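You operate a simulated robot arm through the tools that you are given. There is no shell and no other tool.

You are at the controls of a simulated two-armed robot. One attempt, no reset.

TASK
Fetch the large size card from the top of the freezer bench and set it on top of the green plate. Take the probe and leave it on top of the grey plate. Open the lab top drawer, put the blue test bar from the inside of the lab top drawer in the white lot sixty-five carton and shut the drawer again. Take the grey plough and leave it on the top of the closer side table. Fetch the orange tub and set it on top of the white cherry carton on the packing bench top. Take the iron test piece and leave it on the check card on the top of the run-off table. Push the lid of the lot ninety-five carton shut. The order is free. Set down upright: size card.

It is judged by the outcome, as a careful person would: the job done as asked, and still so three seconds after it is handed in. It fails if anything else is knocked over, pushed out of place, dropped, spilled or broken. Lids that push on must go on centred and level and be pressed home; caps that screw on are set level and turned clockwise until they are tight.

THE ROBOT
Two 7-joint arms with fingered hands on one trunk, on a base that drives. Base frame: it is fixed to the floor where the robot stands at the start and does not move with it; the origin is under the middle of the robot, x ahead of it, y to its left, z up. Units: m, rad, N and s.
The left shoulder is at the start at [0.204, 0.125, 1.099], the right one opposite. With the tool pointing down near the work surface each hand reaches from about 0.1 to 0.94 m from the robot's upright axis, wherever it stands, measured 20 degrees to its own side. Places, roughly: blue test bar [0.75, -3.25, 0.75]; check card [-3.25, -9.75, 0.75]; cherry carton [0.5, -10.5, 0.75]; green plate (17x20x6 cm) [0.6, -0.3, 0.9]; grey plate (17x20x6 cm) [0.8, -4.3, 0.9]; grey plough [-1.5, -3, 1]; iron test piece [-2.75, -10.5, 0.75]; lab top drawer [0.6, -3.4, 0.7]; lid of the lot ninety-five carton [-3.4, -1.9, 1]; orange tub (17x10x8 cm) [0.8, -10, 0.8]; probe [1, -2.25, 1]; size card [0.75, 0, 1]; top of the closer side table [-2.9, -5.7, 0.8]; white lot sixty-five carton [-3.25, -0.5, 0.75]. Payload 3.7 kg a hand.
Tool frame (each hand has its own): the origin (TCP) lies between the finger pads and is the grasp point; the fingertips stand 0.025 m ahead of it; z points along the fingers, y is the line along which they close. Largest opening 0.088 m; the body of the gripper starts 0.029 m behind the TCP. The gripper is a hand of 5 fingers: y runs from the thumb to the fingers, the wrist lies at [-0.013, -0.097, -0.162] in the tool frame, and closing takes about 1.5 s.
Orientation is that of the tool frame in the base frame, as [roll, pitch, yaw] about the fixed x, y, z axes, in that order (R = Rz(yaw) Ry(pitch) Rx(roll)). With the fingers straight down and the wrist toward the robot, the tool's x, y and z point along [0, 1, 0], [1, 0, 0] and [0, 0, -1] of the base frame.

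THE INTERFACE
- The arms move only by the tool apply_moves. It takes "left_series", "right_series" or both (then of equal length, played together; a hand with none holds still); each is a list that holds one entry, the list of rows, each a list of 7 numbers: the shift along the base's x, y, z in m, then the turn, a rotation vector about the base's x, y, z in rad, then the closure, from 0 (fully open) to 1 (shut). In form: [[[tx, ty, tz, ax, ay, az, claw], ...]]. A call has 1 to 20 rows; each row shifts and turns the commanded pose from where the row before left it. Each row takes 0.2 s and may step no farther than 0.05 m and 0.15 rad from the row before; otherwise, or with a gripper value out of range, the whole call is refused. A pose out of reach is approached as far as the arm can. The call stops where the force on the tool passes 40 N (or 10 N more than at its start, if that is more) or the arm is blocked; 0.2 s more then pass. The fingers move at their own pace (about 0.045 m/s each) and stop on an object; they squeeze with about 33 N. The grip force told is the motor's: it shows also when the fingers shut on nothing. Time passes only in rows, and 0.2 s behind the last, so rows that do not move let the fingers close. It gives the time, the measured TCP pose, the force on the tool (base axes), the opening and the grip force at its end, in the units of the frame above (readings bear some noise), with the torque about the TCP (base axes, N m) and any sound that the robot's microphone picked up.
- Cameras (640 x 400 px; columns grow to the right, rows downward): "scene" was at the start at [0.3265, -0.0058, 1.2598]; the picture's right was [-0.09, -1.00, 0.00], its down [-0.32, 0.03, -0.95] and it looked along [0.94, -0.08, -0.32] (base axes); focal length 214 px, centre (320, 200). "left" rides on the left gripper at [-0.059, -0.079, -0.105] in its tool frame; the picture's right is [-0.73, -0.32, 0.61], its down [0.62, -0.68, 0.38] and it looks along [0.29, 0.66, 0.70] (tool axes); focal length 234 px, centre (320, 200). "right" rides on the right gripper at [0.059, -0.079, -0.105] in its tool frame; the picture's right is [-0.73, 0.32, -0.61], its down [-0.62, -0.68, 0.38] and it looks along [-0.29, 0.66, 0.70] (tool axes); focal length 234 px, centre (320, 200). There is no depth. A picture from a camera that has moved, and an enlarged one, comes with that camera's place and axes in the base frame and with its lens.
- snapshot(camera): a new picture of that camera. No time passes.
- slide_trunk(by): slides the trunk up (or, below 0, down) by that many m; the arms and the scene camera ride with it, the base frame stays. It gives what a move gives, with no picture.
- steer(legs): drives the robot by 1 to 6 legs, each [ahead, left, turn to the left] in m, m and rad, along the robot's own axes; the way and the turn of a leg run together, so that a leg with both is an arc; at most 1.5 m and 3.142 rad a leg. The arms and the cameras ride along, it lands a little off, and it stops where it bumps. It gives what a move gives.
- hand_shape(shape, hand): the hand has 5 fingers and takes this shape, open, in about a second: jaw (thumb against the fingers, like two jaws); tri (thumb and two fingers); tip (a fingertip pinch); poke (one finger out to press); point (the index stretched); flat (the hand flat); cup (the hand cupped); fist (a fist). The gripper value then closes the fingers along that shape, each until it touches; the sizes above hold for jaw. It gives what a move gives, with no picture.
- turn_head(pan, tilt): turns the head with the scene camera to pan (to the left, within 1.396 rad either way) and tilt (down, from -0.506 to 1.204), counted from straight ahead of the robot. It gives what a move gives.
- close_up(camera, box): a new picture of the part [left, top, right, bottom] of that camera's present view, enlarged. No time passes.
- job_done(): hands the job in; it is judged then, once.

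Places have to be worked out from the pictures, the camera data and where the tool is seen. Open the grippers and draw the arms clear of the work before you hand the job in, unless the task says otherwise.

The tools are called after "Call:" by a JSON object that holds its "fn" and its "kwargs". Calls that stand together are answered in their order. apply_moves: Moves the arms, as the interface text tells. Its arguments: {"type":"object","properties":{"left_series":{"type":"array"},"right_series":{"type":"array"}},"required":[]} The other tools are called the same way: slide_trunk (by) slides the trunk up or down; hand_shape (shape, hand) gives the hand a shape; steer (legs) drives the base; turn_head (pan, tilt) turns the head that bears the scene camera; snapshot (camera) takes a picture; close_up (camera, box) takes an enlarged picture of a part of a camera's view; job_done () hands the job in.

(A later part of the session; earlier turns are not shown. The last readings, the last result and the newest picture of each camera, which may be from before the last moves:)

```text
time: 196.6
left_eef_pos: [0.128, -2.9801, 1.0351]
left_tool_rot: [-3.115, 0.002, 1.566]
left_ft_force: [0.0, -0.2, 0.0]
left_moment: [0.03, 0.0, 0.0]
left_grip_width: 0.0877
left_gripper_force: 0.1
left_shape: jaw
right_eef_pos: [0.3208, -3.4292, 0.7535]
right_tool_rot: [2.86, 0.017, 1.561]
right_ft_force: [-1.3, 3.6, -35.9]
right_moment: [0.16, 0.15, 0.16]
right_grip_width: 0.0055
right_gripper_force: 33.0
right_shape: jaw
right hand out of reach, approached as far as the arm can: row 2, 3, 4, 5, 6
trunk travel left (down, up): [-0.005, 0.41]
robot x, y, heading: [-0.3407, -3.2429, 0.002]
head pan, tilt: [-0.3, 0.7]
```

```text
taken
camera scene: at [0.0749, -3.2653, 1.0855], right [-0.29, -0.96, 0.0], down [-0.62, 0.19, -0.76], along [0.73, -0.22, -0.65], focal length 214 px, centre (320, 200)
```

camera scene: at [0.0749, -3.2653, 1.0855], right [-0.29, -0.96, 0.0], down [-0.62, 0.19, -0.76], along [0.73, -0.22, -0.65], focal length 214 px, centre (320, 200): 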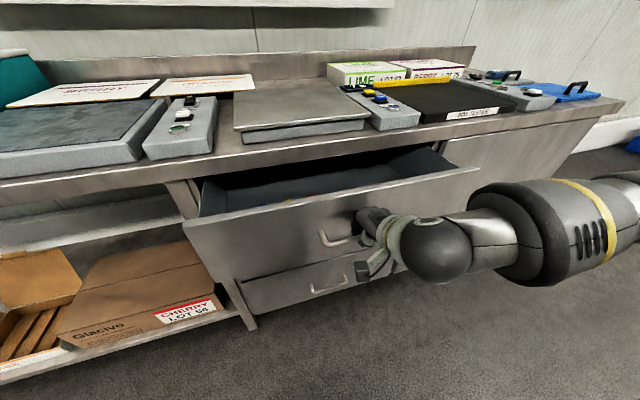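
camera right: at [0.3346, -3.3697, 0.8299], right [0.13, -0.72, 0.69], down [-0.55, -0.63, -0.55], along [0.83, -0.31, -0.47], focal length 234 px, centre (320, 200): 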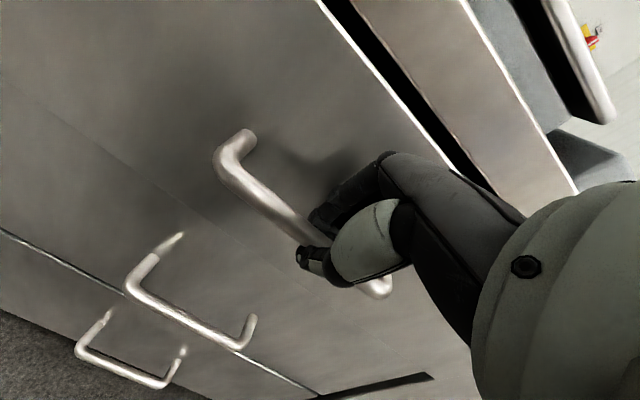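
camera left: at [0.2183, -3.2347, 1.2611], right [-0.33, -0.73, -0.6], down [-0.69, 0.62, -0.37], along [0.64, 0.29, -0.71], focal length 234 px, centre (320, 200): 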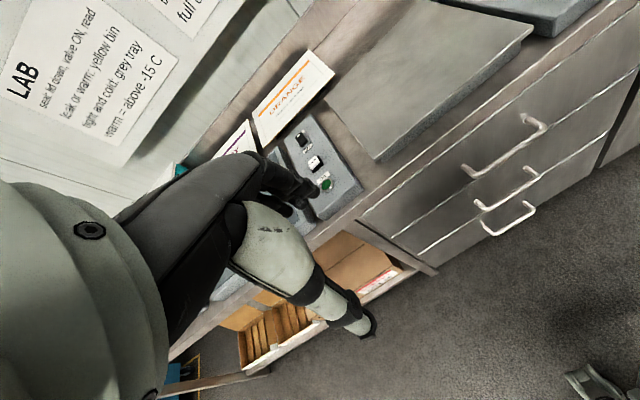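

The arm is at its near limit, so I use the base to pull the drawer further.

Call:
{"fn": "steer", "kwargs": {"legs": [[-0.1, 0, 0]]}}

Call:
{"fn": "snapshot", "kwargs": {"camera": "scene"}}

```text
time: 197.8
left_eef_pos: [0.0262, -2.9805, 1.0346]
left_tool_rot: [-3.116, 0.004, 1.567]
left_ft_force: [0.3, 0.3, -0.6]
left_moment: [-0.02, -0.02, 0.01]
left_grip_width: 0.0877
left_gripper_force: 0.0
left_shape: jaw
right_eef_pos: [0.2205, -3.4285, 0.7535]
right_tool_rot: [2.859, 0.018, 1.561]
right_ft_force: [0.0, 6.6, -34.6]
right_moment: [0.21, 0.11, 0.22]
right_grip_width: 0.0052
right_gripper_force: 32.7
right_shape: jaw
trunk travel left (down, up): [-0.005, 0.41]
robot x, y, heading: [-0.4423, -3.2461, 0.007]
head pan, tilt: [-0.3, 0.7]
```

```text
taken
camera scene: at [-0.0261, -3.2653, 1.0856], right [-0.29, -0.96, 0.0], down [-0.62, 0.19, -0.76], along [0.73, -0.22, -0.65], focal length 214 px, centre (320, 200)
```

scene: 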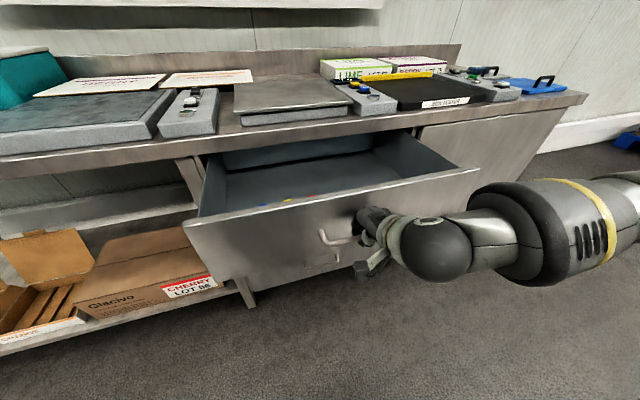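

The drawer's coloured test bars lie near its front. I pull another 0.07 m, then release the handle.

Call:
{"fn": "steer", "kwargs": {"legs": [[-0.07, 0, 0]]}}

Call:
{"fn": "apply_moves", "kwargs": {"right_series": [[[0, 0, 0, 0, 0, 0, 0.7], [0, 0, 0, 0, 0, 0, 0.5], [0, 0, 0, 0, 0, 0, 0.45], [0, 0, 0, 0, 0, 0, 0.45], [0, 0, 0, 0, 0, 0, 0.45]]]}}

Call:
{"fn": "snapshot", "kwargs": {"camera": "right"}}

Call:
{"fn": "snapshot", "kwargs": {"camera": "scene"}}

```text
time: 198.8
left_eef_pos: [-0.0451, -2.9801, 1.035]
left_tool_rot: [-3.117, 0.002, 1.568]
left_ft_force: [0.4, -0.5, 0.4]
left_moment: [-0.03, 0.02, -0.01]
left_grip_width: 0.088
left_gripper_force: 0.0
left_shape: jaw
right_eef_pos: [0.1485, -3.4299, 0.7536]
right_tool_rot: [2.863, 0.017, 1.564]
right_ft_force: [-1.5, 3.2, -26.6]
right_moment: [0.09, 0.11, 0.21]
right_grip_width: 0.006
right_gripper_force: 32.4
right_shape: jaw
trunk travel left (down, up): [-0.005, 0.41]
robot x, y, heading: [-0.5095, -3.2469, 0.01]
head pan, tilt: [-0.3, 0.7]
```

```text
time: 200.0
left_eef_pos: [-0.0473, -2.9788, 1.0357]
left_tool_rot: [-3.119, 0.004, 1.568]
left_ft_force: [-0.1, 0.0, 0.6]
left_moment: [-0.04, -0.02, -0.02]
left_grip_width: 0.0877
left_gripper_force: 0.1
left_shape: jaw
right_eef_pos: [0.1465, -3.4283, 0.7559]
right_tool_rot: [2.858, 0.018, 1.564]
right_ft_force: [-0.6, 0.2, -0.1]
right_moment: [-0.03, -0.01, 0.0]
right_grip_width: 0.0482
right_gripper_force: 0.0
right_shape: jaw
trunk travel left (down, up): [-0.005, 0.41]
robot x, y, heading: [-0.5141, -3.2456, 0.005]
head pan, tilt: [-0.3, 0.7]
```

```text
taken
camera right: at [0.0424, -3.3676, 0.8321], right [0.14, -0.71, 0.69], down [-0.55, -0.63, -0.55], along [0.82, -0.31, -0.48], focal length 234 px, centre (320, 200)
```

right: 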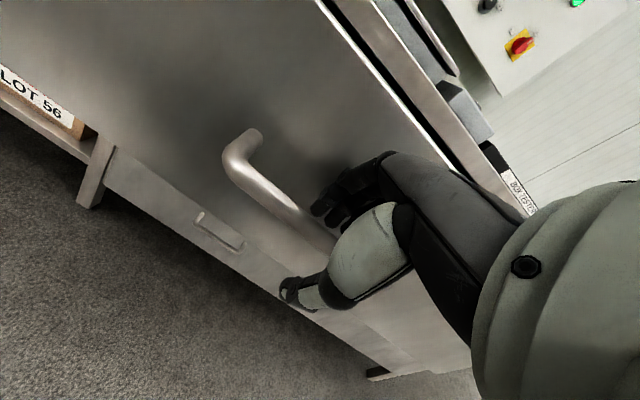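

```text
taken
camera scene: at [-0.0997, -3.2649, 1.0869], right [-0.29, -0.96, 0.0], down [-0.62, 0.19, -0.76], along [0.73, -0.22, -0.64], focal length 214 px, centre (320, 200)
```

scene: 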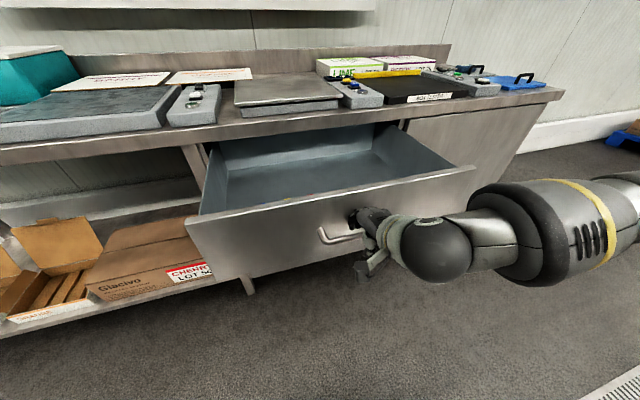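

Released. I withdraw the right hand upward along its axis, raise the trunk, and look into the drawer.

Call:
{"fn": "apply_moves", "kwargs": {"right_series": [[[-0.007, 0, 0.023, 0, 0, 0, 0.45], [-0.007, 0, 0.023, 0, 0, 0, 0.45], [-0.007, 0, 0.023, 0, 0, 0, 0.45], [-0.01, 0, 0.025, 0, 0, 0, 0.3], [-0.02, 0, 0.03, 0, 0, 0, 0], [-0.02, 0, 0.03, 0, 0, 0, 0], [0, 0, 0.04, 0, 0.0, 0, 0], [0, 0, 0, 0, 0, 0, 0]]]}}

Call:
{"fn": "slide_trunk", "kwargs": {"by": 0.15}}

Call:
{"fn": "turn_head", "kwargs": {"pan": -0.1, "tilt": 0.9}}

Call:
{"fn": "snapshot", "kwargs": {"camera": "scene"}}

```text
time: 201.8
left_eef_pos: [-0.0467, -2.9805, 1.0374]
left_tool_rot: [-3.117, 0.005, 1.568]
left_ft_force: [-0.8, -0.6, 0.4]
left_moment: [0.01, -0.03, 0.01]
left_grip_width: 0.0877
left_gripper_force: 0.0
left_shape: jaw
right_eef_pos: [0.1581, -3.4317, 0.9489]
right_tool_rot: [2.858, 0.019, 1.564]
right_ft_force: [0.5, 0.0, 0.6]
right_moment: [-0.02, -0.01, -0.02]
right_grip_width: 0.0877
right_gripper_force: 0.1
right_shape: jaw
right hand out of reach, approached as far as the arm can: row 1, 2, 3, 4, 5, 6
trunk travel left (down, up): [-0.005, 0.41]
robot x, y, heading: [-0.5136, -3.243, 0.007]
head pan, tilt: [-0.3, 0.7]
```

```text
time: 203.5
left_eef_pos: [-0.0455, -2.979, 1.1846]
left_tool_rot: [-3.115, 0.005, 1.567]
left_ft_force: [0.1, 0.4, 0.0]
left_moment: [0.01, -0.02, 0.03]
left_grip_width: 0.0876
left_gripper_force: 0.0
left_shape: jaw
right_eef_pos: [0.1578, -3.4289, 1.0944]
right_tool_rot: [2.863, 0.018, 1.563]
right_ft_force: [0.6, -0.5, -0.1]
right_moment: [0.01, 0.01, -0.03]
right_grip_width: 0.0877
right_gripper_force: 0.1
right_shape: jaw
trunk travel left (down, up): [-0.155, 0.26]
robot x, y, heading: [-0.5132, -3.2408, 0.001]
head pan, tilt: [-0.3, 0.7]
```

```text
time: 204.3
left_eef_pos: [-0.0479, -2.9803, 1.1853]
left_tool_rot: [-3.118, 0.005, 1.567]
left_ft_force: [0.6, -0.9, -0.1]
left_moment: [0.03, 0.0, 0.02]
left_grip_width: 0.0876
left_gripper_force: 0.0
left_shape: jaw
right_eef_pos: [0.1565, -3.4283, 1.096]
right_tool_rot: [2.857, 0.018, 1.563]
right_ft_force: [1.2, -0.9, 0.5]
right_moment: [0.02, -0.05, 0.0]
right_grip_width: 0.0879
right_gripper_force: 0.1
right_shape: jaw
trunk travel left (down, up): [-0.155, 0.26]
robot x, y, heading: [-0.5107, -3.2435, 0.014]
head pan, tilt: [-0.099, 0.901]
```

```text
taken
camera scene: at [-0.2366, -3.2481, 1.2451], right [-0.09, -1.0, 0.0], down [-0.78, 0.07, -0.62], along [0.62, -0.06, -0.78], focal length 214 px, centre (320, 200)
```

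scene: 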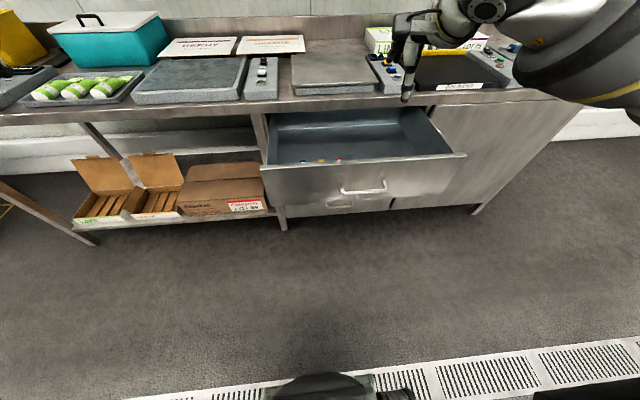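

Three small bars (blue, yellow, red) lie just behind the drawer's front panel, left of centre. I retract the right hand upward and drive closer to look inside.

Call:
{"fn": "apply_moves", "kwargs": {"right_series": [[[-0.02, -0.02, 0.03, 0, 0.1, 0, 0], [-0.02, -0.02, 0.03, 0, 0.1, 0, 0], [-0.02, -0.02, 0.03, 0, 0.08, 0, 0], [-0.02, -0.02, 0.03, 0, 0, 0, 0], [-0.01, -0.02, 0.03, 0, 0, 0, 0], [0, 0, 0, 0, 0, 0, 0]]]}}

Call:
{"fn": "steer", "kwargs": {"legs": [[0.15, 0, 0]]}}

Call:
{"fn": "snapshot", "kwargs": {"camera": "scene"}}

Call:
{"fn": "close_up", "kwargs": {"camera": "scene", "box": [240, 120, 420, 260]}}

```text
time: 205.7
left_eef_pos: [-0.0482, -2.9789, 1.1861]
left_tool_rot: [-3.118, 0.004, 1.569]
left_ft_force: [0.6, -0.1, -0.4]
left_moment: [0.03, 0.03, 0.01]
left_grip_width: 0.0877
left_gripper_force: 0.0
left_shape: jaw
right_eef_pos: [0.0647, -3.5313, 1.2435]
right_tool_rot: [3.139, 0.021, 1.57]
right_ft_force: [-0.1, -0.8, -0.2]
right_moment: [-0.02, 0.02, 0.01]
right_grip_width: 0.0879
right_gripper_force: 0.1
right_shape: jaw
trunk travel left (down, up): [-0.155, 0.26]
robot x, y, heading: [-0.5149, -3.2465, 0.004]
head pan, tilt: [-0.099, 0.901]
```

```text
time: 207.0
left_eef_pos: [0.1024, -2.9796, 1.1854]
left_tool_rot: [-3.118, 0.004, 1.567]
left_ft_force: [0.7, -0.1, 0.0]
left_moment: [0.0, 0.05, -0.01]
left_grip_width: 0.0879
left_gripper_force: 0.1
left_shape: jaw
right_eef_pos: [0.2145, -3.5309, 1.2434]
right_tool_rot: [3.14, 0.02, 1.566]
right_ft_force: [0.5, -0.2, -0.4]
right_moment: [-0.01, 0.05, -0.04]
right_grip_width: 0.0878
right_gripper_force: 0.0
right_shape: jaw
trunk travel left (down, up): [-0.155, 0.26]
robot x, y, heading: [-0.362, -3.2445, 0.002]
head pan, tilt: [-0.099, 0.901]
```

```text
taken
camera scene: at [-0.0868, -3.248, 1.2449], right [-0.1, -1.0, 0.0], down [-0.78, 0.08, -0.62], along [0.62, -0.06, -0.78], focal length 214 px, centre (320, 200)
```

scene: 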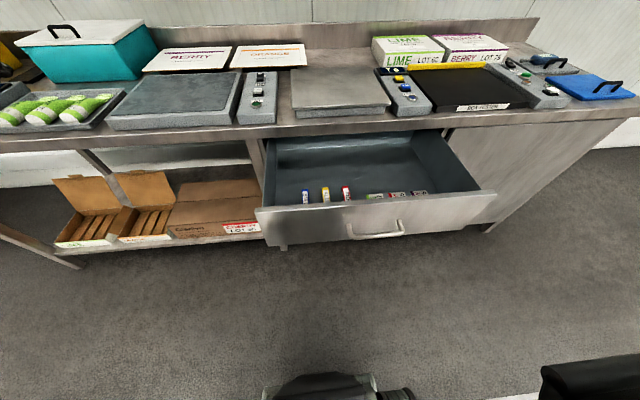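

```text
2.86 times, centred on (330, 190) of scene
camera zoom: at [-0.0868, -3.248, 1.2449], right [-0.1, -1.0, 0.0], down [-0.78, 0.08, -0.62], along [0.62, -0.06, -0.78], focal length 613 px, centre (291, 229)
```

zoom: 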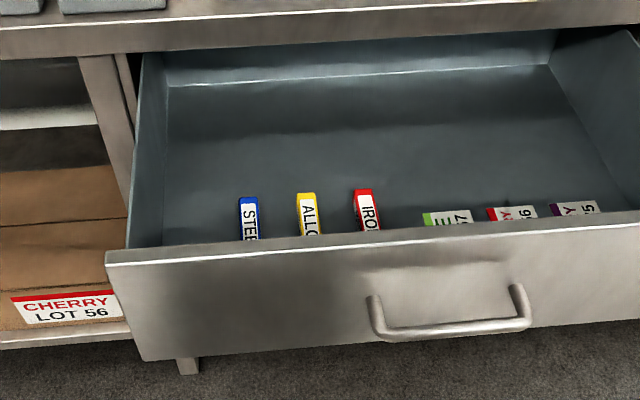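

The blue STEEL, yellow ALLOY and red IRON bars lie just behind the front panel. I move 0.1 m closer for a steeper view and tilt further down.

Call:
{"fn": "steer", "kwargs": {"legs": [[0.1, 0, 0]]}}

Call:
{"fn": "turn_head", "kwargs": {"pan": 0.0, "tilt": 1.0}}

Call:
{"fn": "snapshot", "kwargs": {"camera": "scene"}}

Call:
{"fn": "close_up", "kwargs": {"camera": "scene", "box": [220, 100, 400, 240]}}

Call:
{"fn": "snapshot", "kwargs": {"camera": "left"}}

```text
time: 208.2
left_eef_pos: [0.2, -2.9797, 1.1862]
left_tool_rot: [-3.119, 0.002, 1.567]
left_ft_force: [-0.8, 0.0, -0.2]
left_moment: [-0.01, 0.0, 0.04]
left_grip_width: 0.0879
left_gripper_force: 0.0
left_shape: jaw
right_eef_pos: [0.3126, -3.5296, 1.2445]
right_tool_rot: [3.138, 0.02, 1.567]
right_ft_force: [0.4, 0.0, 0.6]
right_moment: [0.03, 0.0, -0.02]
right_grip_width: 0.0879
right_gripper_force: 0.0
right_shape: jaw
trunk travel left (down, up): [-0.155, 0.26]
robot x, y, heading: [-0.2667, -3.242, 0.004]
head pan, tilt: [-0.099, 0.901]
```

```text
time: 208.8
left_eef_pos: [0.1994, -2.9792, 1.1851]
left_tool_rot: [-3.12, 0.003, 1.567]
left_ft_force: [-0.1, 0.3, 0.4]
left_moment: [-0.04, 0.01, -0.03]
left_grip_width: 0.0879
left_gripper_force: 0.1
left_shape: jaw
right_eef_pos: [0.3129, -3.529, 1.2428]
right_tool_rot: [3.138, 0.022, 1.567]
right_ft_force: [0.1, -0.6, -0.2]
right_moment: [0.0, 0.0, -0.01]
right_grip_width: 0.0878
right_gripper_force: 0.0
right_shape: jaw
trunk travel left (down, up): [-0.155, 0.26]
robot x, y, heading: [-0.2654, -3.2412, 0.004]
head pan, tilt: [0.0, 1.0]
```

```text
taken
camera scene: at [0.005, -3.2396, 1.2378], right [0.0, -1.0, 0.0], down [-0.84, 0.0, -0.54], along [0.54, 0.0, -0.84], focal length 214 px, centre (320, 200)
```

scene: 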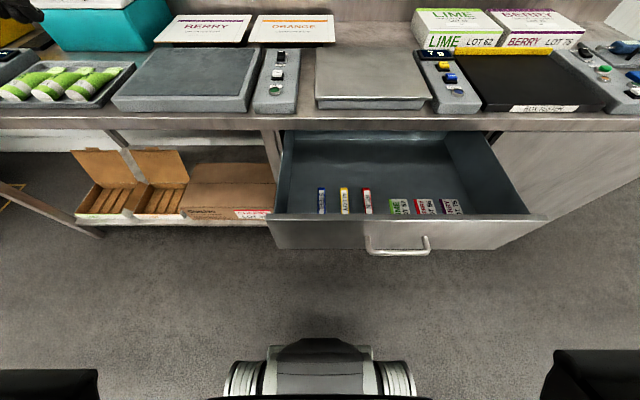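

```text
2.86 times, centred on (310, 170) of scene
camera zoom: at [0.005, -3.2396, 1.2378], right [0.0, -1.0, 0.0], down [-0.84, 0.0, -0.54], along [0.54, 0.0, -0.84], focal length 613 px, centre (349, 286)
```

zoom: 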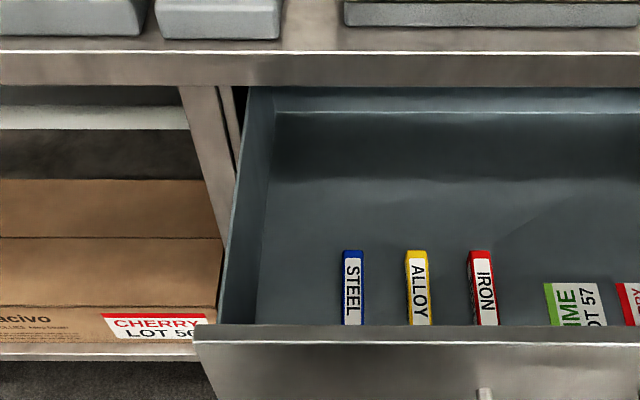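

```text
taken
camera left: at [0.1227, -3.0366, 1.2921], right [-0.34, -0.73, -0.6], down [-0.69, 0.62, -0.37], along [0.64, 0.29, -0.71], focal length 234 px, centre (320, 200)
```

left: 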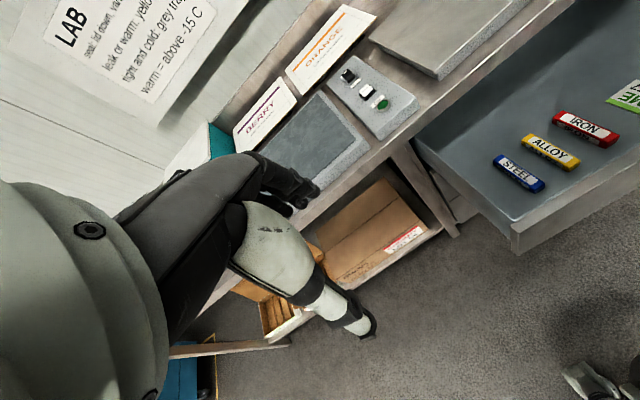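

Both the head and left-hand cameras see the bars. I zoom the left camera for triangulation.

Call:
{"fn": "close_up", "kwargs": {"camera": "left", "box": [470, 80, 640, 240]}}

```text
2.50 times, centred on (555, 160) of left
camera zoom: at [0.1227, -3.0366, 1.2921], right [-0.34, -0.73, -0.6], down [-0.69, 0.62, -0.37], along [0.64, 0.29, -0.71], focal length 585 px, centre (-268, 300)
```

zoom: 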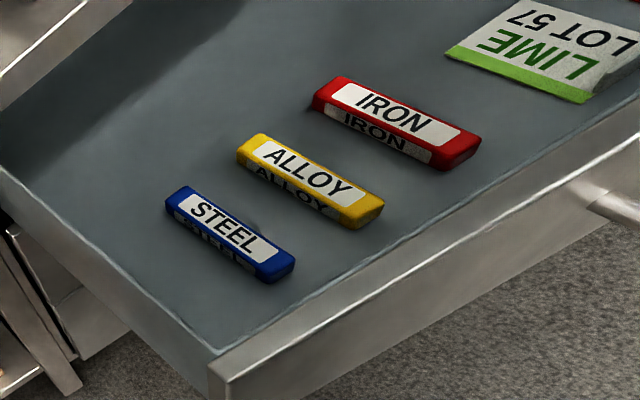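

The blue STEEL bar is about 10 × 2.2 cm, lying along x from 0.298 to 0.398 at y≈−3.24, top z≈0.70. I'll use the right hand with the wrist on the inner (right) side of the drawer. I shift the robot left and rotate the right hand.

Call:
{"fn": "steer", "kwargs": {"legs": [[0, 0.2, 0]]}}

Call:
{"fn": "apply_moves", "kwargs": {"right_series": [[[-0.01, 0, 0, 0, 0, 0.12, 0.2], [-0.01, 0, 0, 0, 0, 0.12, 0.2], [-0.01, 0, 0, 0, 0, 0.12, 0.2], [-0.01, 0, 0, 0, 0, 0.12, 0.2], [-0.01, 0, 0, 0, 0, 0.12, 0.2], [0, 0, 0, 0, 0, 0.12, 0.2], [0, 0, 0, 0, 0, 0.12, 0.2], [0, 0, 0, 0, 0, 0.12, 0.2], [0, 0, 0, 0, 0, 0.12, 0.2], [0, 0, 0, 0, 0, 0, 0.2]]]}}

```text
time: 211.2
left_eef_pos: [0.1998, -2.7841, 1.1865]
left_tool_rot: [-3.119, 0.003, 1.564]
left_ft_force: [0.2, -0.1, 0.2]
left_moment: [0.02, 0.02, 0.0]
left_grip_width: 0.0878
left_gripper_force: 0.0
left_shape: jaw
right_eef_pos: [0.3101, -3.3354, 1.2447]
right_tool_rot: [3.136, 0.021, 1.564]
right_ft_force: [0.6, 0.4, 1.2]
right_moment: [0.02, 0.0, 0.01]
right_grip_width: 0.0879
right_gripper_force: 0.0
right_shape: jaw
trunk travel left (down, up): [-0.155, 0.26]
robot x, y, heading: [-0.2677, -3.0467, 0.005]
head pan, tilt: [0.0, 1.0]
```

```text
time: 213.4
left_eef_pos: [0.2003, -2.7847, 1.186]
left_tool_rot: [-3.118, 0.003, 1.564]
left_ft_force: [-0.1, 0.4, 0.9]
left_moment: [-0.03, 0.0, 0.02]
left_grip_width: 0.0881
left_gripper_force: 0.0
left_shape: jaw
right_eef_pos: [0.2187, -3.2833, 1.2445]
right_tool_rot: [3.138, 0.019, 2.642]
right_ft_force: [0.6, -0.5, 0.0]
right_moment: [0.04, 0.04, 0.01]
right_grip_width: 0.0707
right_gripper_force: 0.1
right_shape: jaw
right hand out of reach, approached as far as the arm can: row 7, 8, 9
trunk travel left (down, up): [-0.155, 0.26]
robot x, y, heading: [-0.2623, -3.047, 0.004]
head pan, tilt: [0.0, 1.0]
```

Rotating costs too much reach from this side. A better way is to approach from the drawer's right side facing +y, so the right hand in its neutral orientation closes across the bar with the wrist over the free drawer interior. I restore the hand and drive around.

Call:
{"fn": "apply_moves", "kwargs": {"right_series": [[[0.02, -0.01, 0, 0, 0, -0.12, 0.2], [0.02, -0.01, 0, 0, 0, -0.12, 0.2], [0.01, -0.01, 0, 0, 0, -0.12, 0.2], [0, -0.01, 0, 0, 0, -0.12, 0.1], [0, 0, 0, 0, 0, -0.12, 0], [0, 0, 0, 0, 0, -0.12, 0], [0, 0, 0, 0, 0, -0.12, 0], [0, 0, 0, 0, 0, -0.12, 0], [0, 0, 0, 0, 0, -0.12, 0], [0, 0, 0, 0, 0, 0, 0]]]}}

Call:
{"fn": "steer", "kwargs": {"legs": [[-0.15, 0, 0], [0, -1.0, 0], [0, 0, 1.57]]}}

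Call:
{"fn": "turn_head", "kwargs": {"pan": -0.3, "tilt": 0.7}}

Call:
{"fn": "snapshot", "kwargs": {"camera": "scene"}}

```text
time: 215.6
left_eef_pos: [0.1991, -2.7851, 1.1856]
left_tool_rot: [-3.119, 0.003, 1.563]
left_ft_force: [0.7, 0.4, -0.6]
left_moment: [0.01, -0.02, -0.04]
left_grip_width: 0.0879
left_gripper_force: 0.2
left_shape: jaw
right_eef_pos: [0.2703, -3.3232, 1.2438]
right_tool_rot: [3.14, 0.021, 1.562]
right_ft_force: [0.5, 0.1, -0.4]
right_moment: [-0.02, 0.0, 0.0]
right_grip_width: 0.0875
right_gripper_force: 0.1
right_shape: jaw
trunk travel left (down, up): [-0.155, 0.26]
robot x, y, heading: [-0.2671, -3.0464, 0.001]
head pan, tilt: [0.0, 1.0]
```

```text
time: 229.4
left_eef_pos: [-0.6663, -3.5765, 1.1859]
left_tool_rot: [-3.12, 0.003, 3.131]
left_ft_force: [0.5, -0.1, 0.6]
left_moment: [-0.01, 0.0, 0.01]
left_grip_width: 0.0872
left_gripper_force: 0.1
left_shape: jaw
right_eef_pos: [-0.1281, -3.5088, 1.2428]
right_tool_rot: [3.138, 0.02, 3.131]
right_ft_force: [0.4, 0.5, -0.8]
right_moment: [-0.01, -0.03, 0.02]
right_grip_width: 0.0873
right_gripper_force: 0.1
right_shape: jaw
trunk travel left (down, up): [-0.155, 0.26]
robot x, y, heading: [-0.4031, -4.0426, 1.572]
head pan, tilt: [0.0, 1.0]
```

```text
time: 230.2
left_eef_pos: [-0.6667, -3.5772, 1.1855]
left_tool_rot: [-3.119, 0.002, 3.133]
left_ft_force: [-0.5, -0.3, -0.6]
left_moment: [0.02, 0.0, 0.0]
left_grip_width: 0.0878
left_gripper_force: 0.0
left_shape: jaw
right_eef_pos: [-0.1286, -3.5082, 1.2449]
right_tool_rot: [3.139, 0.022, 3.131]
right_ft_force: [-0.7, -0.8, 0.2]
right_moment: [0.0, -0.01, 0.03]
right_grip_width: 0.0877
right_gripper_force: 0.2
right_shape: jaw
trunk travel left (down, up): [-0.155, 0.26]
robot x, y, heading: [-0.4044, -4.0426, 1.571]
head pan, tilt: [-0.3, 0.7]
```

```text
taken
camera scene: at [-0.3791, -3.7594, 1.2611], right [0.95, -0.3, 0.0], down [-0.19, -0.62, -0.76], along [0.23, 0.73, -0.64], focal length 214 px, centre (320, 200)
```

scene: 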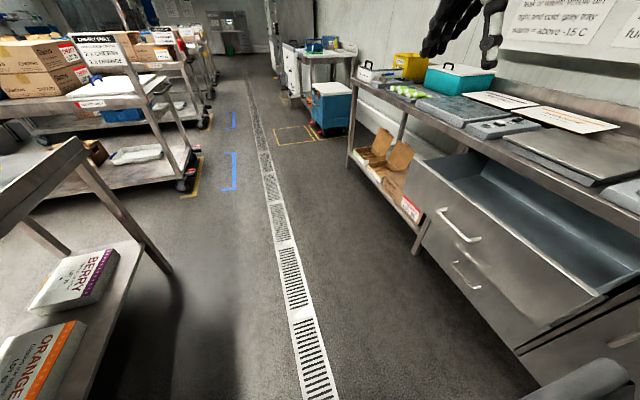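

I have the drawer ahead-right. I strafe right toward the bench so the bar is about 0.8 m ahead and 0.3 m to the right.

Call:
{"fn": "steer", "kwargs": {"legs": [[0, -0.42, 0]]}}

Call:
{"fn": "turn_head", "kwargs": {"pan": -0.35, "tilt": 0.7}}

Call:
{"fn": "snapshot", "kwargs": {"camera": "scene"}}

Call:
{"fn": "snapshot", "kwargs": {"camera": "right"}}

```text
time: 234.5
left_eef_pos: [-0.236, -3.5761, 1.1854]
left_tool_rot: [-3.119, 0.004, 3.123]
left_ft_force: [-0.1, 0.1, 0.6]
left_moment: [0.01, -0.05, -0.03]
left_grip_width: 0.0875
left_gripper_force: 0.0
left_shape: jaw
right_eef_pos: [0.3043, -3.5144, 1.2436]
right_tool_rot: [3.138, 0.019, 3.123]
right_ft_force: [0.2, 0.7, 0.0]
right_moment: [-0.02, -0.03, 0.0]
right_grip_width: 0.0876
right_gripper_force: 0.0
right_shape: jaw
trunk travel left (down, up): [-0.155, 0.26]
robot x, y, heading: [0.0218, -4.05, 1.562]
head pan, tilt: [-0.3, 0.7]
```

```text
time: 235.1
left_eef_pos: [-0.2358, -3.5767, 1.1857]
left_tool_rot: [-3.121, 0.005, 3.123]
left_ft_force: [0.1, 0.9, 0.2]
left_moment: [0.03, 0.0, 0.02]
left_grip_width: 0.0876
left_gripper_force: 0.0
left_shape: jaw
right_eef_pos: [0.3044, -3.5131, 1.243]
right_tool_rot: [3.14, 0.021, 3.122]
right_ft_force: [1.1, 0.5, -0.8]
right_moment: [0.02, 0.01, -0.02]
right_grip_width: 0.0873
right_gripper_force: 0.1
right_shape: jaw
trunk travel left (down, up): [-0.155, 0.26]
robot x, y, heading: [0.0217, -4.0469, 1.558]
head pan, tilt: [-0.351, 0.7]
```

```text
taken
camera scene: at [0.0548, -3.7637, 1.2611], right [0.94, -0.35, 0.0], down [-0.23, -0.6, -0.76], along [0.27, 0.72, -0.64], focal length 214 px, centre (320, 200)
```

scene: 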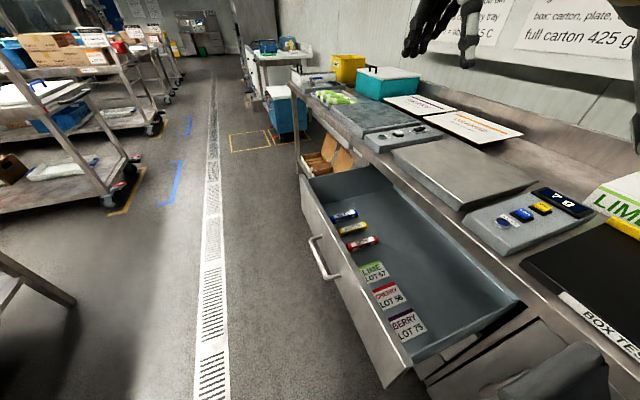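

```text
taken
camera right: at [0.2415, -3.5912, 1.3469], right [0.72, 0.31, 0.62], down [0.62, -0.69, -0.37], along [0.32, 0.65, -0.69], focal length 234 px, centre (320, 200)
```

right: 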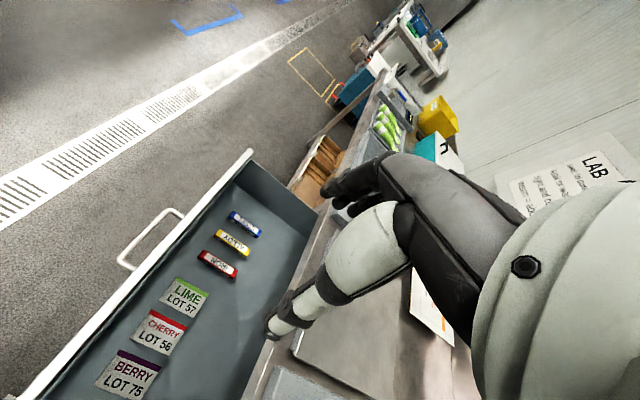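

Excellent views of the drawer. I zoom in for a precise fix on the blue bar.

Call:
{"fn": "close_up", "kwargs": {"camera": "scene", "box": [300, 180, 420, 270]}}

Call:
{"fn": "close_up", "kwargs": {"camera": "right", "box": [180, 180, 300, 300]}}

```text
4.44 times, centred on (360, 225) of scene
camera zoom: at [0.0548, -3.7637, 1.2611], right [0.94, -0.35, 0.0], down [-0.23, -0.6, -0.76], along [0.27, 0.72, -0.64], focal length 953 px, centre (142, 89)
```

zoom: 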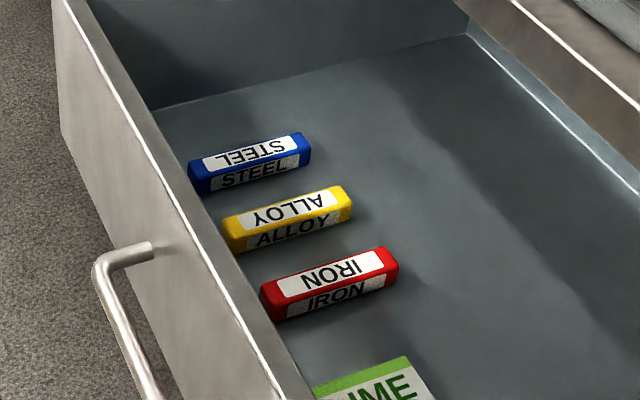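

```text
3.33 times, centred on (240, 240) of right
camera zoom: at [0.2415, -3.5912, 1.3469], right [0.72, 0.31, 0.62], down [0.62, -0.69, -0.37], along [0.32, 0.65, -0.69], focal length 781 px, centre (587, 67)
```

zoom: 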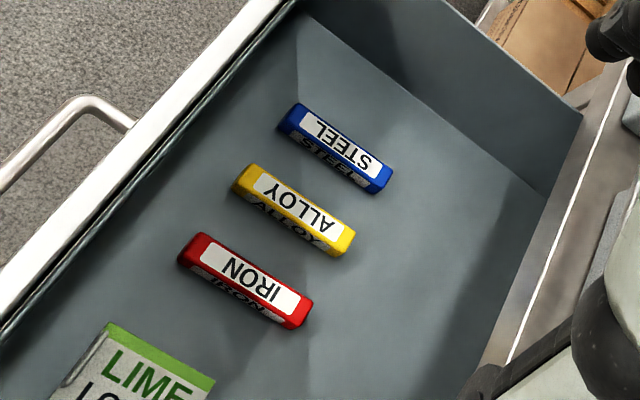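

Bar centre ≈ (0.346, −3.248, 0.70). I move the right hand above it, lower the trunk, and re-check.

Call:
{"fn": "apply_moves", "kwargs": {"right_series": [[[0.006, 0.038, -0.02, 0, 0, 0, 0.2], [0.006, 0.038, -0.02, 0, 0, 0, 0.2], [0.006, 0.038, -0.02, 0, 0, 0, 0.2], [0.006, 0.038, -0.02, 0, 0, 0, 0.2], [0.006, 0.038, -0.02, 0, 0, 0, 0.2], [0.006, 0.038, -0.02, 0, 0, 0, 0.2], [0.006, 0.037, -0.02, 0, 0, 0, 0.2], [0, 0, 0, 0, 0, 0, 0.2]]]}}

Call:
{"fn": "slide_trunk", "kwargs": {"by": -0.13}}

Call:
{"fn": "snapshot", "kwargs": {"camera": "scene"}}

Call:
{"fn": "snapshot", "kwargs": {"camera": "right"}}

```text
time: 236.9
left_eef_pos: [-0.2355, -3.5777, 1.187]
left_tool_rot: [-3.12, 0.003, 3.122]
left_ft_force: [-0.4, -0.5, 0.2]
left_moment: [0.0, -0.03, 0.0]
left_grip_width: 0.088
left_gripper_force: 0.0
left_shape: jaw
right_eef_pos: [0.3459, -3.2485, 1.1028]
right_tool_rot: [3.137, 0.023, 3.125]
right_ft_force: [-0.1, -0.1, 0.4]
right_moment: [-0.01, -0.02, -0.03]
right_grip_width: 0.0704
right_gripper_force: 0.0
right_shape: jaw
trunk travel left (down, up): [-0.155, 0.26]
robot x, y, heading: [0.022, -4.0476, 1.56]
head pan, tilt: [-0.351, 0.7]
```

```text
time: 238.5
left_eef_pos: [-0.2385, -3.5783, 1.0574]
left_tool_rot: [-3.122, 0.007, 3.124]
left_ft_force: [0.5, 0.4, -0.1]
left_moment: [-0.03, -0.01, 0.0]
left_grip_width: 0.0879
left_gripper_force: 0.0
left_shape: jaw
right_eef_pos: [0.3433, -3.2499, 0.9782]
right_tool_rot: [3.133, 0.024, 3.123]
right_ft_force: [0.1, 0.7, 1.0]
right_moment: [-0.01, 0.01, -0.02]
right_grip_width: 0.0705
right_gripper_force: 0.1
right_shape: jaw
trunk travel left (down, up): [-0.025, 0.39]
robot x, y, heading: [0.0215, -4.0456, 1.556]
head pan, tilt: [-0.351, 0.7]
```

```text
taken
camera scene: at [0.0533, -3.646, 1.1093], right [0.94, -0.35, 0.0], down [-0.23, -0.6, -0.77], along [0.27, 0.72, -0.64], focal length 214 px, centre (320, 200)
```

scene: 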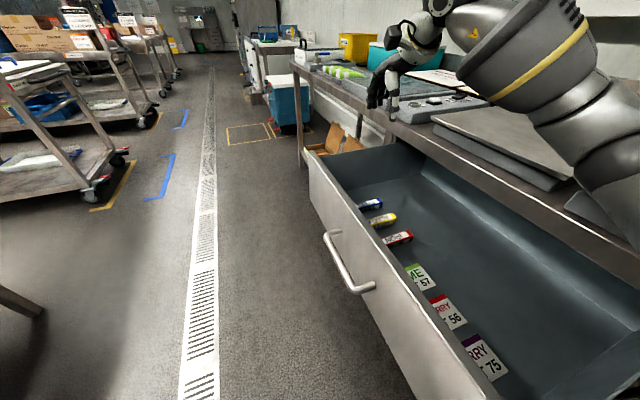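

```text
taken
camera right: at [0.2809, -3.3286, 1.0809], right [0.72, 0.3, 0.63], down [0.62, -0.69, -0.38], along [0.32, 0.66, -0.68], focal length 234 px, centre (320, 200)
```

right: 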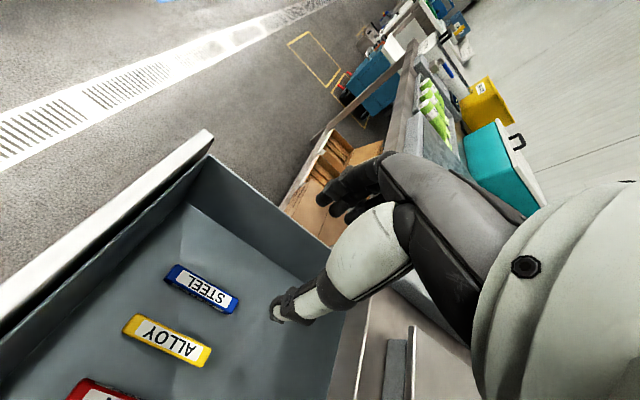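

Aligned above the bar, but the right elbow is close to the bench edge. I shift the base left 0.11 m and back 0.09 m so the arm is straighter, bringing the hand back over the bar.

Call:
{"fn": "apply_moves", "kwargs": {"right_series": [[[0, 0, 0.04, 0, 0, 0, 0.2], [0, 0, 0.03, 0, 0, 0, 0.2], [0, 0, 0, 0, 0, 0, 0.2]]]}}

Call:
{"fn": "steer", "kwargs": {"legs": [[-0.09, 0.11, 0]]}}

Call:
{"fn": "apply_moves", "kwargs": {"right_series": [[[0.028, 0.023, 0, 0, 0, 0, 0.2], [0.028, 0.023, 0, 0, 0, 0, 0.2], [0.028, 0.023, 0, 0, 0, 0, 0.2], [0.028, 0.023, 0, 0, 0, 0, 0.2], [0, 0, 0, 0, 0, 0, 0.2]]]}}

Call:
{"fn": "snapshot", "kwargs": {"camera": "scene"}}

```text
time: 239.3
left_eef_pos: [-0.235, -3.577, 1.0566]
left_tool_rot: [-3.12, 0.004, 3.121]
left_ft_force: [-0.4, 0.2, 0.0]
left_moment: [-0.01, 0.02, 0.0]
left_grip_width: 0.0874
left_gripper_force: 0.1
left_shape: jaw
right_eef_pos: [0.3448, -3.2493, 1.0448]
right_tool_rot: [3.138, 0.02, 3.124]
right_ft_force: [-0.4, -0.1, 0.3]
right_moment: [0.01, -0.02, -0.02]
right_grip_width: 0.0707
right_gripper_force: 0.1
right_shape: jaw
trunk travel left (down, up): [-0.025, 0.39]
robot x, y, heading: [0.0221, -4.0486, 1.562]
head pan, tilt: [-0.351, 0.7]
```

```text
time: 240.9
left_eef_pos: [-0.3478, -3.6669, 1.0564]
left_tool_rot: [-3.118, 0.004, 3.123]
left_ft_force: [0.5, -0.6, 0.0]
left_moment: [0.0, -0.02, 0.01]
left_grip_width: 0.0876
left_gripper_force: 0.1
left_shape: jaw
right_eef_pos: [0.2317, -3.3376, 1.0456]
right_tool_rot: [3.139, 0.021, 3.121]
right_ft_force: [0.2, -0.6, 0.7]
right_moment: [-0.01, 0.0, 0.03]
right_grip_width: 0.0704
right_gripper_force: 0.0
right_shape: jaw
trunk travel left (down, up): [-0.025, 0.39]
robot x, y, heading: [-0.0889, -4.1344, 1.563]
head pan, tilt: [-0.351, 0.7]
```

```text
time: 242.1
left_eef_pos: [-0.3474, -3.666, 1.0566]
left_tool_rot: [-3.118, 0.002, 3.123]
left_ft_force: [0.3, -1.3, 0.0]
left_moment: [0.02, -0.01, 0.04]
left_grip_width: 0.0877
left_gripper_force: 0.0
left_shape: jaw
right_eef_pos: [0.3155, -3.2671, 1.0448]
right_tool_rot: [3.139, 0.019, 3.125]
right_ft_force: [-0.5, -0.4, 0.5]
right_moment: [0.0, -0.02, 0.02]
right_grip_width: 0.0706
right_gripper_force: 0.0
right_shape: jaw
right hand out of reach, approached as far as the arm can: row 4
trunk travel left (down, up): [-0.025, 0.39]
robot x, y, heading: [-0.085, -4.1349, 1.56]
head pan, tilt: [-0.351, 0.7]
```

```text
taken
camera scene: at [-0.056, -3.7326, 1.108], right [0.94, -0.35, 0.0], down [-0.23, -0.6, -0.76], along [0.27, 0.72, -0.64], focal length 214 px, centre (320, 200)
```

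scene: 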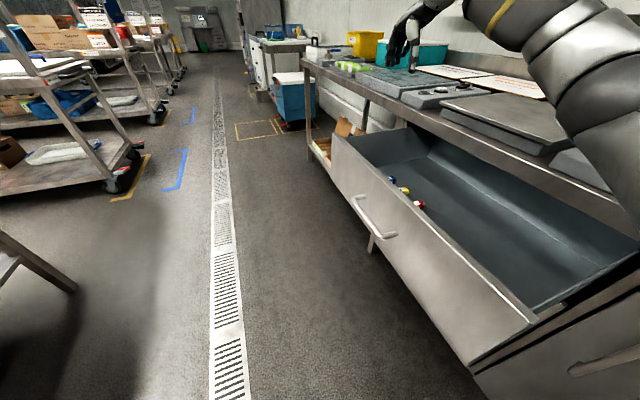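

Slightly too far. I drive ahead 0.05 and align again over the bar.

Call:
{"fn": "steer", "kwargs": {"legs": [[0.05, -0.02, 0]]}}

Call:
{"fn": "apply_moves", "kwargs": {"right_series": [[[0.01, -0.03, -0.02, 0, 0, 0, 0.2], [0.0, 0, -0.03, 0, 0, 0, 0.2], [0.0, 0, -0.03, 0, 0, 0, 0.2], [0, 0, 0, 0, 0, 0, 0.2]]]}}

Call:
{"fn": "snapshot", "kwargs": {"camera": "scene"}}

Call:
{"fn": "snapshot", "kwargs": {"camera": "right"}}

```text
time: 243.1
left_eef_pos: [-0.327, -3.6165, 1.0562]
left_tool_rot: [-3.12, 0.003, 3.123]
left_ft_force: [0.2, 0.0, 0.2]
left_moment: [-0.02, 0.04, 0.02]
left_grip_width: 0.0875
left_gripper_force: 0.1
left_shape: jaw
right_eef_pos: [0.3335, -3.215, 1.0441]
right_tool_rot: [3.141, 0.018, 3.123]
right_ft_force: [0.8, 0.5, -0.2]
right_moment: [-0.02, 0.01, -0.01]
right_grip_width: 0.0707
right_gripper_force: 0.0
right_shape: jaw
trunk travel left (down, up): [-0.025, 0.39]
robot x, y, heading: [-0.0722, -4.0856, 1.565]
head pan, tilt: [-0.351, 0.7]
```

```text
time: 244.1
left_eef_pos: [-0.3273, -3.6168, 1.0564]
left_tool_rot: [-3.119, 0.003, 3.124]
left_ft_force: [0.2, 0.2, 0.5]
left_moment: [0.01, -0.01, 0.0]
left_grip_width: 0.0877
left_gripper_force: 0.1
left_shape: jaw
right_eef_pos: [0.3441, -3.2475, 0.9639]
right_tool_rot: [3.137, 0.021, 3.124]
right_ft_force: [0.2, -0.2, 0.5]
right_moment: [0.05, 0.03, 0.0]
right_grip_width: 0.0707
right_gripper_force: 0.1
right_shape: jaw
trunk travel left (down, up): [-0.025, 0.39]
robot x, y, heading: [-0.0718, -4.0836, 1.562]
head pan, tilt: [-0.351, 0.7]
```

```text
taken
camera scene: at [-0.0366, -3.6822, 1.1081], right [0.94, -0.35, 0.0], down [-0.23, -0.6, -0.77], along [0.27, 0.72, -0.64], focal length 214 px, centre (320, 200)
```

scene: 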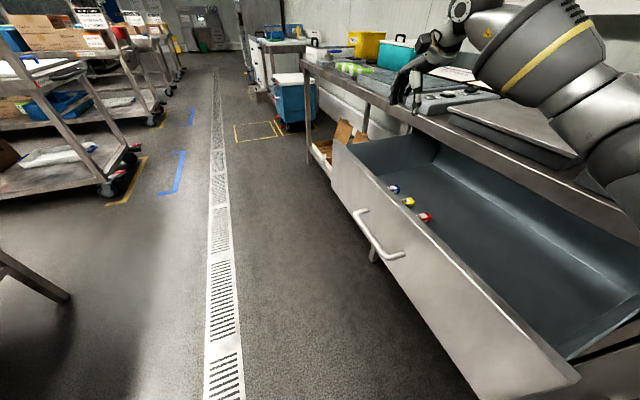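

```text
taken
camera right: at [0.2817, -3.3246, 1.0673], right [0.72, 0.31, 0.62], down [0.62, -0.69, -0.37], along [0.32, 0.65, -0.69], focal length 234 px, centre (320, 200)
```

right: 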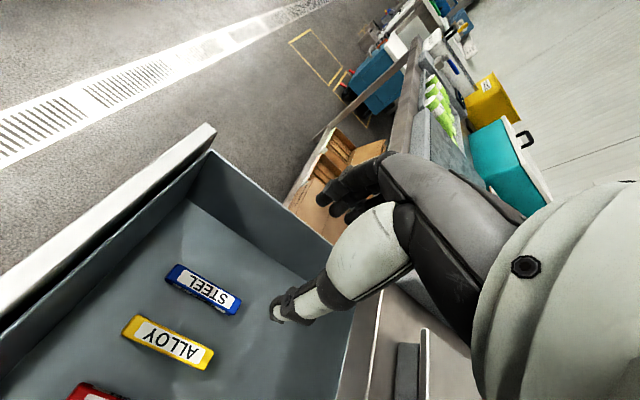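

I look right to check the elbow's clearance over the bench before lowering.

Call:
{"fn": "turn_head", "kwargs": {"pan": -0.9, "tilt": 0.6}}

Call:
{"fn": "snapshot", "kwargs": {"camera": "scene"}}

```text
time: 245.1
left_eef_pos: [-0.3292, -3.6164, 1.0563]
left_tool_rot: [-3.117, 0.004, 3.125]
left_ft_force: [-0.2, -0.1, -0.1]
left_moment: [0.03, 0.03, -0.02]
left_grip_width: 0.0879
left_gripper_force: 0.1
left_shape: jaw
right_eef_pos: [0.3438, -3.2465, 0.9635]
right_tool_rot: [3.14, 0.02, 3.122]
right_ft_force: [-0.8, 0.3, -0.5]
right_moment: [-0.01, 0.01, 0.01]
right_grip_width: 0.0706
right_gripper_force: 0.1
right_shape: jaw
trunk travel left (down, up): [-0.025, 0.39]
robot x, y, heading: [-0.0661, -4.0824, 1.56]
head pan, tilt: [-0.901, 0.6]
```

```text
taken
camera scene: at [0.0032, -3.707, 1.1167], right [0.62, -0.79, 0.0], down [-0.44, -0.35, -0.83], along [0.65, 0.51, -0.56], focal length 214 px, centre (320, 200)
```

scene: 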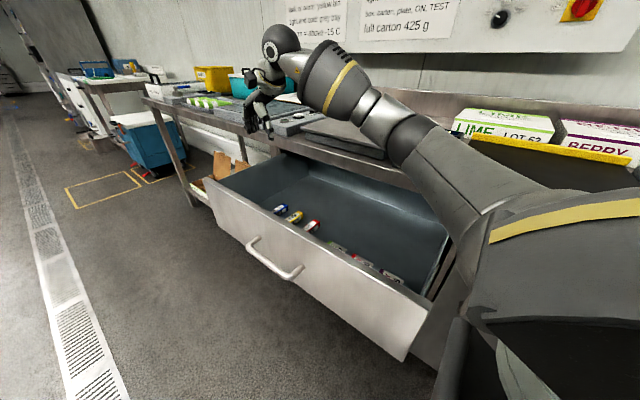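

The elbow is around x≈0.38, just inside the bench edge. I lower the hand partway and check again.

Call:
{"fn": "apply_moves", "kwargs": {"right_series": [[[0, 0, -0.03, 0, 0, 0, 0.2], [0, 0, -0.03, 0, 0, 0, 0.2], [0, 0, -0.03, 0, 0, 0, 0.2], [0, 0, -0.03, 0, 0, 0, 0.2], [0, 0, 0, 0, 0, 0, 0.2]]]}}

Call:
{"fn": "snapshot", "kwargs": {"camera": "scene"}}

Call:
{"fn": "snapshot", "kwargs": {"camera": "right"}}

```text
time: 246.2
left_eef_pos: [-0.3277, -3.6152, 1.0561]
left_tool_rot: [-3.12, 0.002, 3.125]
left_ft_force: [0.2, -0.3, 0.0]
left_moment: [0.0, -0.03, -0.01]
left_grip_width: 0.0877
left_gripper_force: 0.1
left_shape: jaw
right_eef_pos: [0.3417, -3.248, 0.8444]
right_tool_rot: [3.138, 0.016, 3.123]
right_ft_force: [-1.0, 0.2, -0.5]
right_moment: [0.01, 0.0, 0.01]
right_grip_width: 0.0709
right_gripper_force: 0.0
right_shape: jaw
trunk travel left (down, up): [-0.025, 0.39]
robot x, y, heading: [-0.0684, -4.0822, 1.561]
head pan, tilt: [-0.901, 0.6]
```

```text
taken
camera scene: at [0.0032, -3.7074, 1.1168], right [0.61, -0.79, 0.0], down [-0.45, -0.35, -0.83], along [0.65, 0.51, -0.56], focal length 214 px, centre (320, 200)
```

scene: 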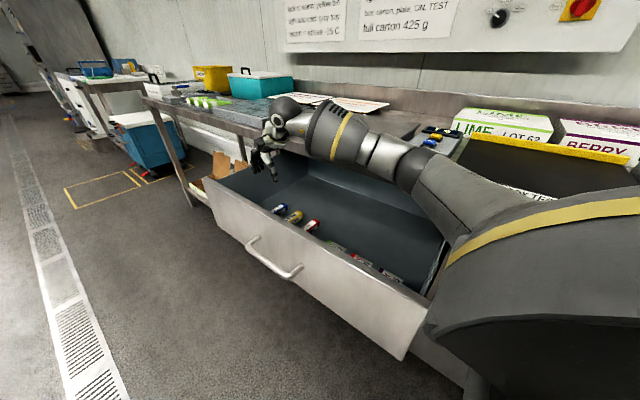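

```text
taken
camera right: at [0.2794, -3.3247, 0.9474], right [0.72, 0.31, 0.62], down [0.62, -0.69, -0.37], along [0.32, 0.65, -0.69], focal length 234 px, centre (320, 200)
```

right: 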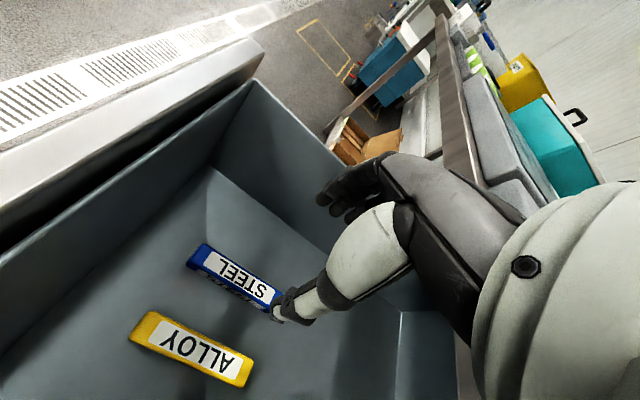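

Well aligned with the bar (centre ≈ (0.344, −3.25)). I lower further.

Call:
{"fn": "apply_moves", "kwargs": {"right_series": [[[0.001, 0, -0.03, 0, 0, 0, 0.2], [0.001, -0.001, -0.03, 0, 0, 0, 0.2], [0, -0.001, -0.03, 0, 0, 0, 0.2], [0, 0, -0.022, 0, 0, 0, 0.2], [0, 0, 0, 0, 0, 0, 0.2]]]}}

Call:
{"fn": "snapshot", "kwargs": {"camera": "scene"}}

Call:
{"fn": "snapshot", "kwargs": {"camera": "right"}}

```text
time: 247.4
left_eef_pos: [-0.3281, -3.6156, 1.0566]
left_tool_rot: [-3.121, 0.006, 3.124]
left_ft_force: [0.1, 0.0, -0.1]
left_moment: [0.01, 0.01, -0.02]
left_grip_width: 0.0877
left_gripper_force: 0.0
left_shape: jaw
right_eef_pos: [0.3475, -3.2484, 0.7307]
right_tool_rot: [3.14, 0.019, 3.125]
right_ft_force: [0.7, -0.6, 0.0]
right_moment: [0.03, 0.01, -0.01]
right_grip_width: 0.0706
right_gripper_force: 0.1
right_shape: jaw
trunk travel left (down, up): [-0.025, 0.39]
robot x, y, heading: [-0.0709, -4.085, 1.56]
head pan, tilt: [-0.901, 0.6]
```

```text
taken
camera scene: at [0.0033, -3.7074, 1.1167], right [0.61, -0.79, 0.0], down [-0.45, -0.35, -0.83], along [0.65, 0.51, -0.56], focal length 214 px, centre (320, 200)
```

scene: 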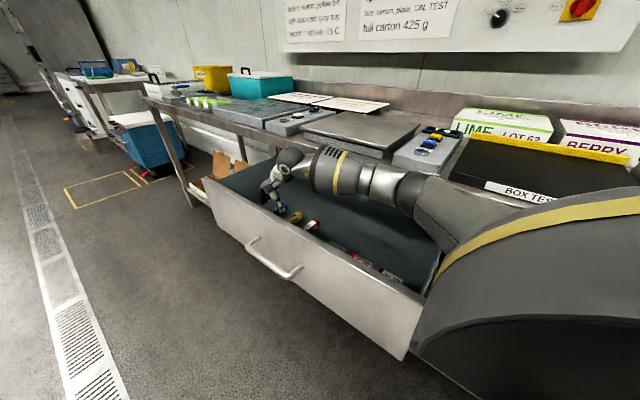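

```text
taken
camera right: at [0.2842, -3.3255, 0.8334], right [0.72, 0.31, 0.62], down [0.62, -0.69, -0.37], along [0.32, 0.65, -0.69], focal length 234 px, centre (320, 200)
```

right: 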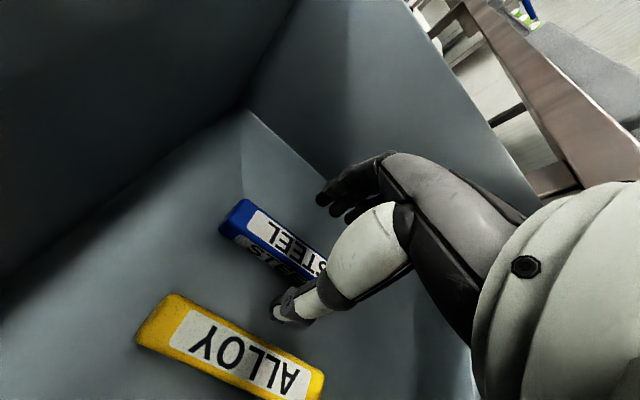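

Thumb and fingers straddle the STEEL bar. I lower the last centimetres carefully.

Call:
{"fn": "apply_moves", "kwargs": {"right_series": [[[0, 0, -0.008, 0, 0, 0, 0.2], [0, 0, -0.006, 0, 0, 0, 0.2], [0, 0, -0.004, 0, 0, 0, 0.2], [0, 0, 0, 0, 0, 0, 0.2]]]}}

Call:
{"fn": "snapshot", "kwargs": {"camera": "right"}}

```text
time: 248.4
left_eef_pos: [-0.3279, -3.6164, 1.0557]
left_tool_rot: [-3.12, 0.002, 3.125]
left_ft_force: [0.4, -0.4, 0.2]
left_moment: [-0.02, -0.02, 0.03]
left_grip_width: 0.0876
left_gripper_force: 0.0
left_shape: jaw
right_eef_pos: [0.3467, -3.2483, 0.7143]
right_tool_rot: [3.14, 0.02, 3.124]
right_ft_force: [0.7, 0.2, 0.4]
right_moment: [-0.04, -0.02, 0.02]
right_grip_width: 0.0706
right_gripper_force: 0.2
right_shape: jaw
trunk travel left (down, up): [-0.025, 0.39]
robot x, y, heading: [-0.0686, -4.0868, 1.562]
head pan, tilt: [-0.901, 0.6]
```

```text
taken
camera right: at [0.2834, -3.3258, 0.8177], right [0.72, 0.31, 0.62], down [0.62, -0.69, -0.37], along [0.32, 0.65, -0.69], focal length 234 px, centre (320, 200)
```

right: 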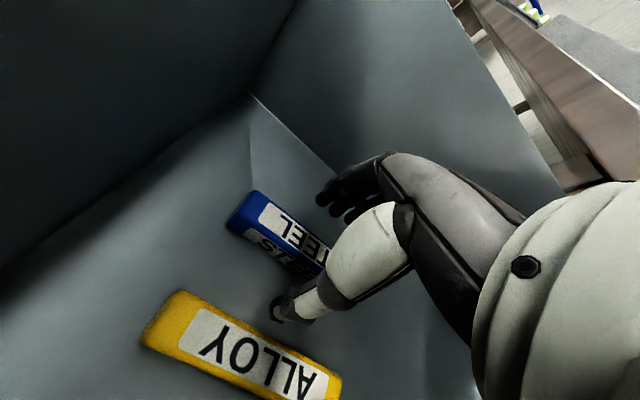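

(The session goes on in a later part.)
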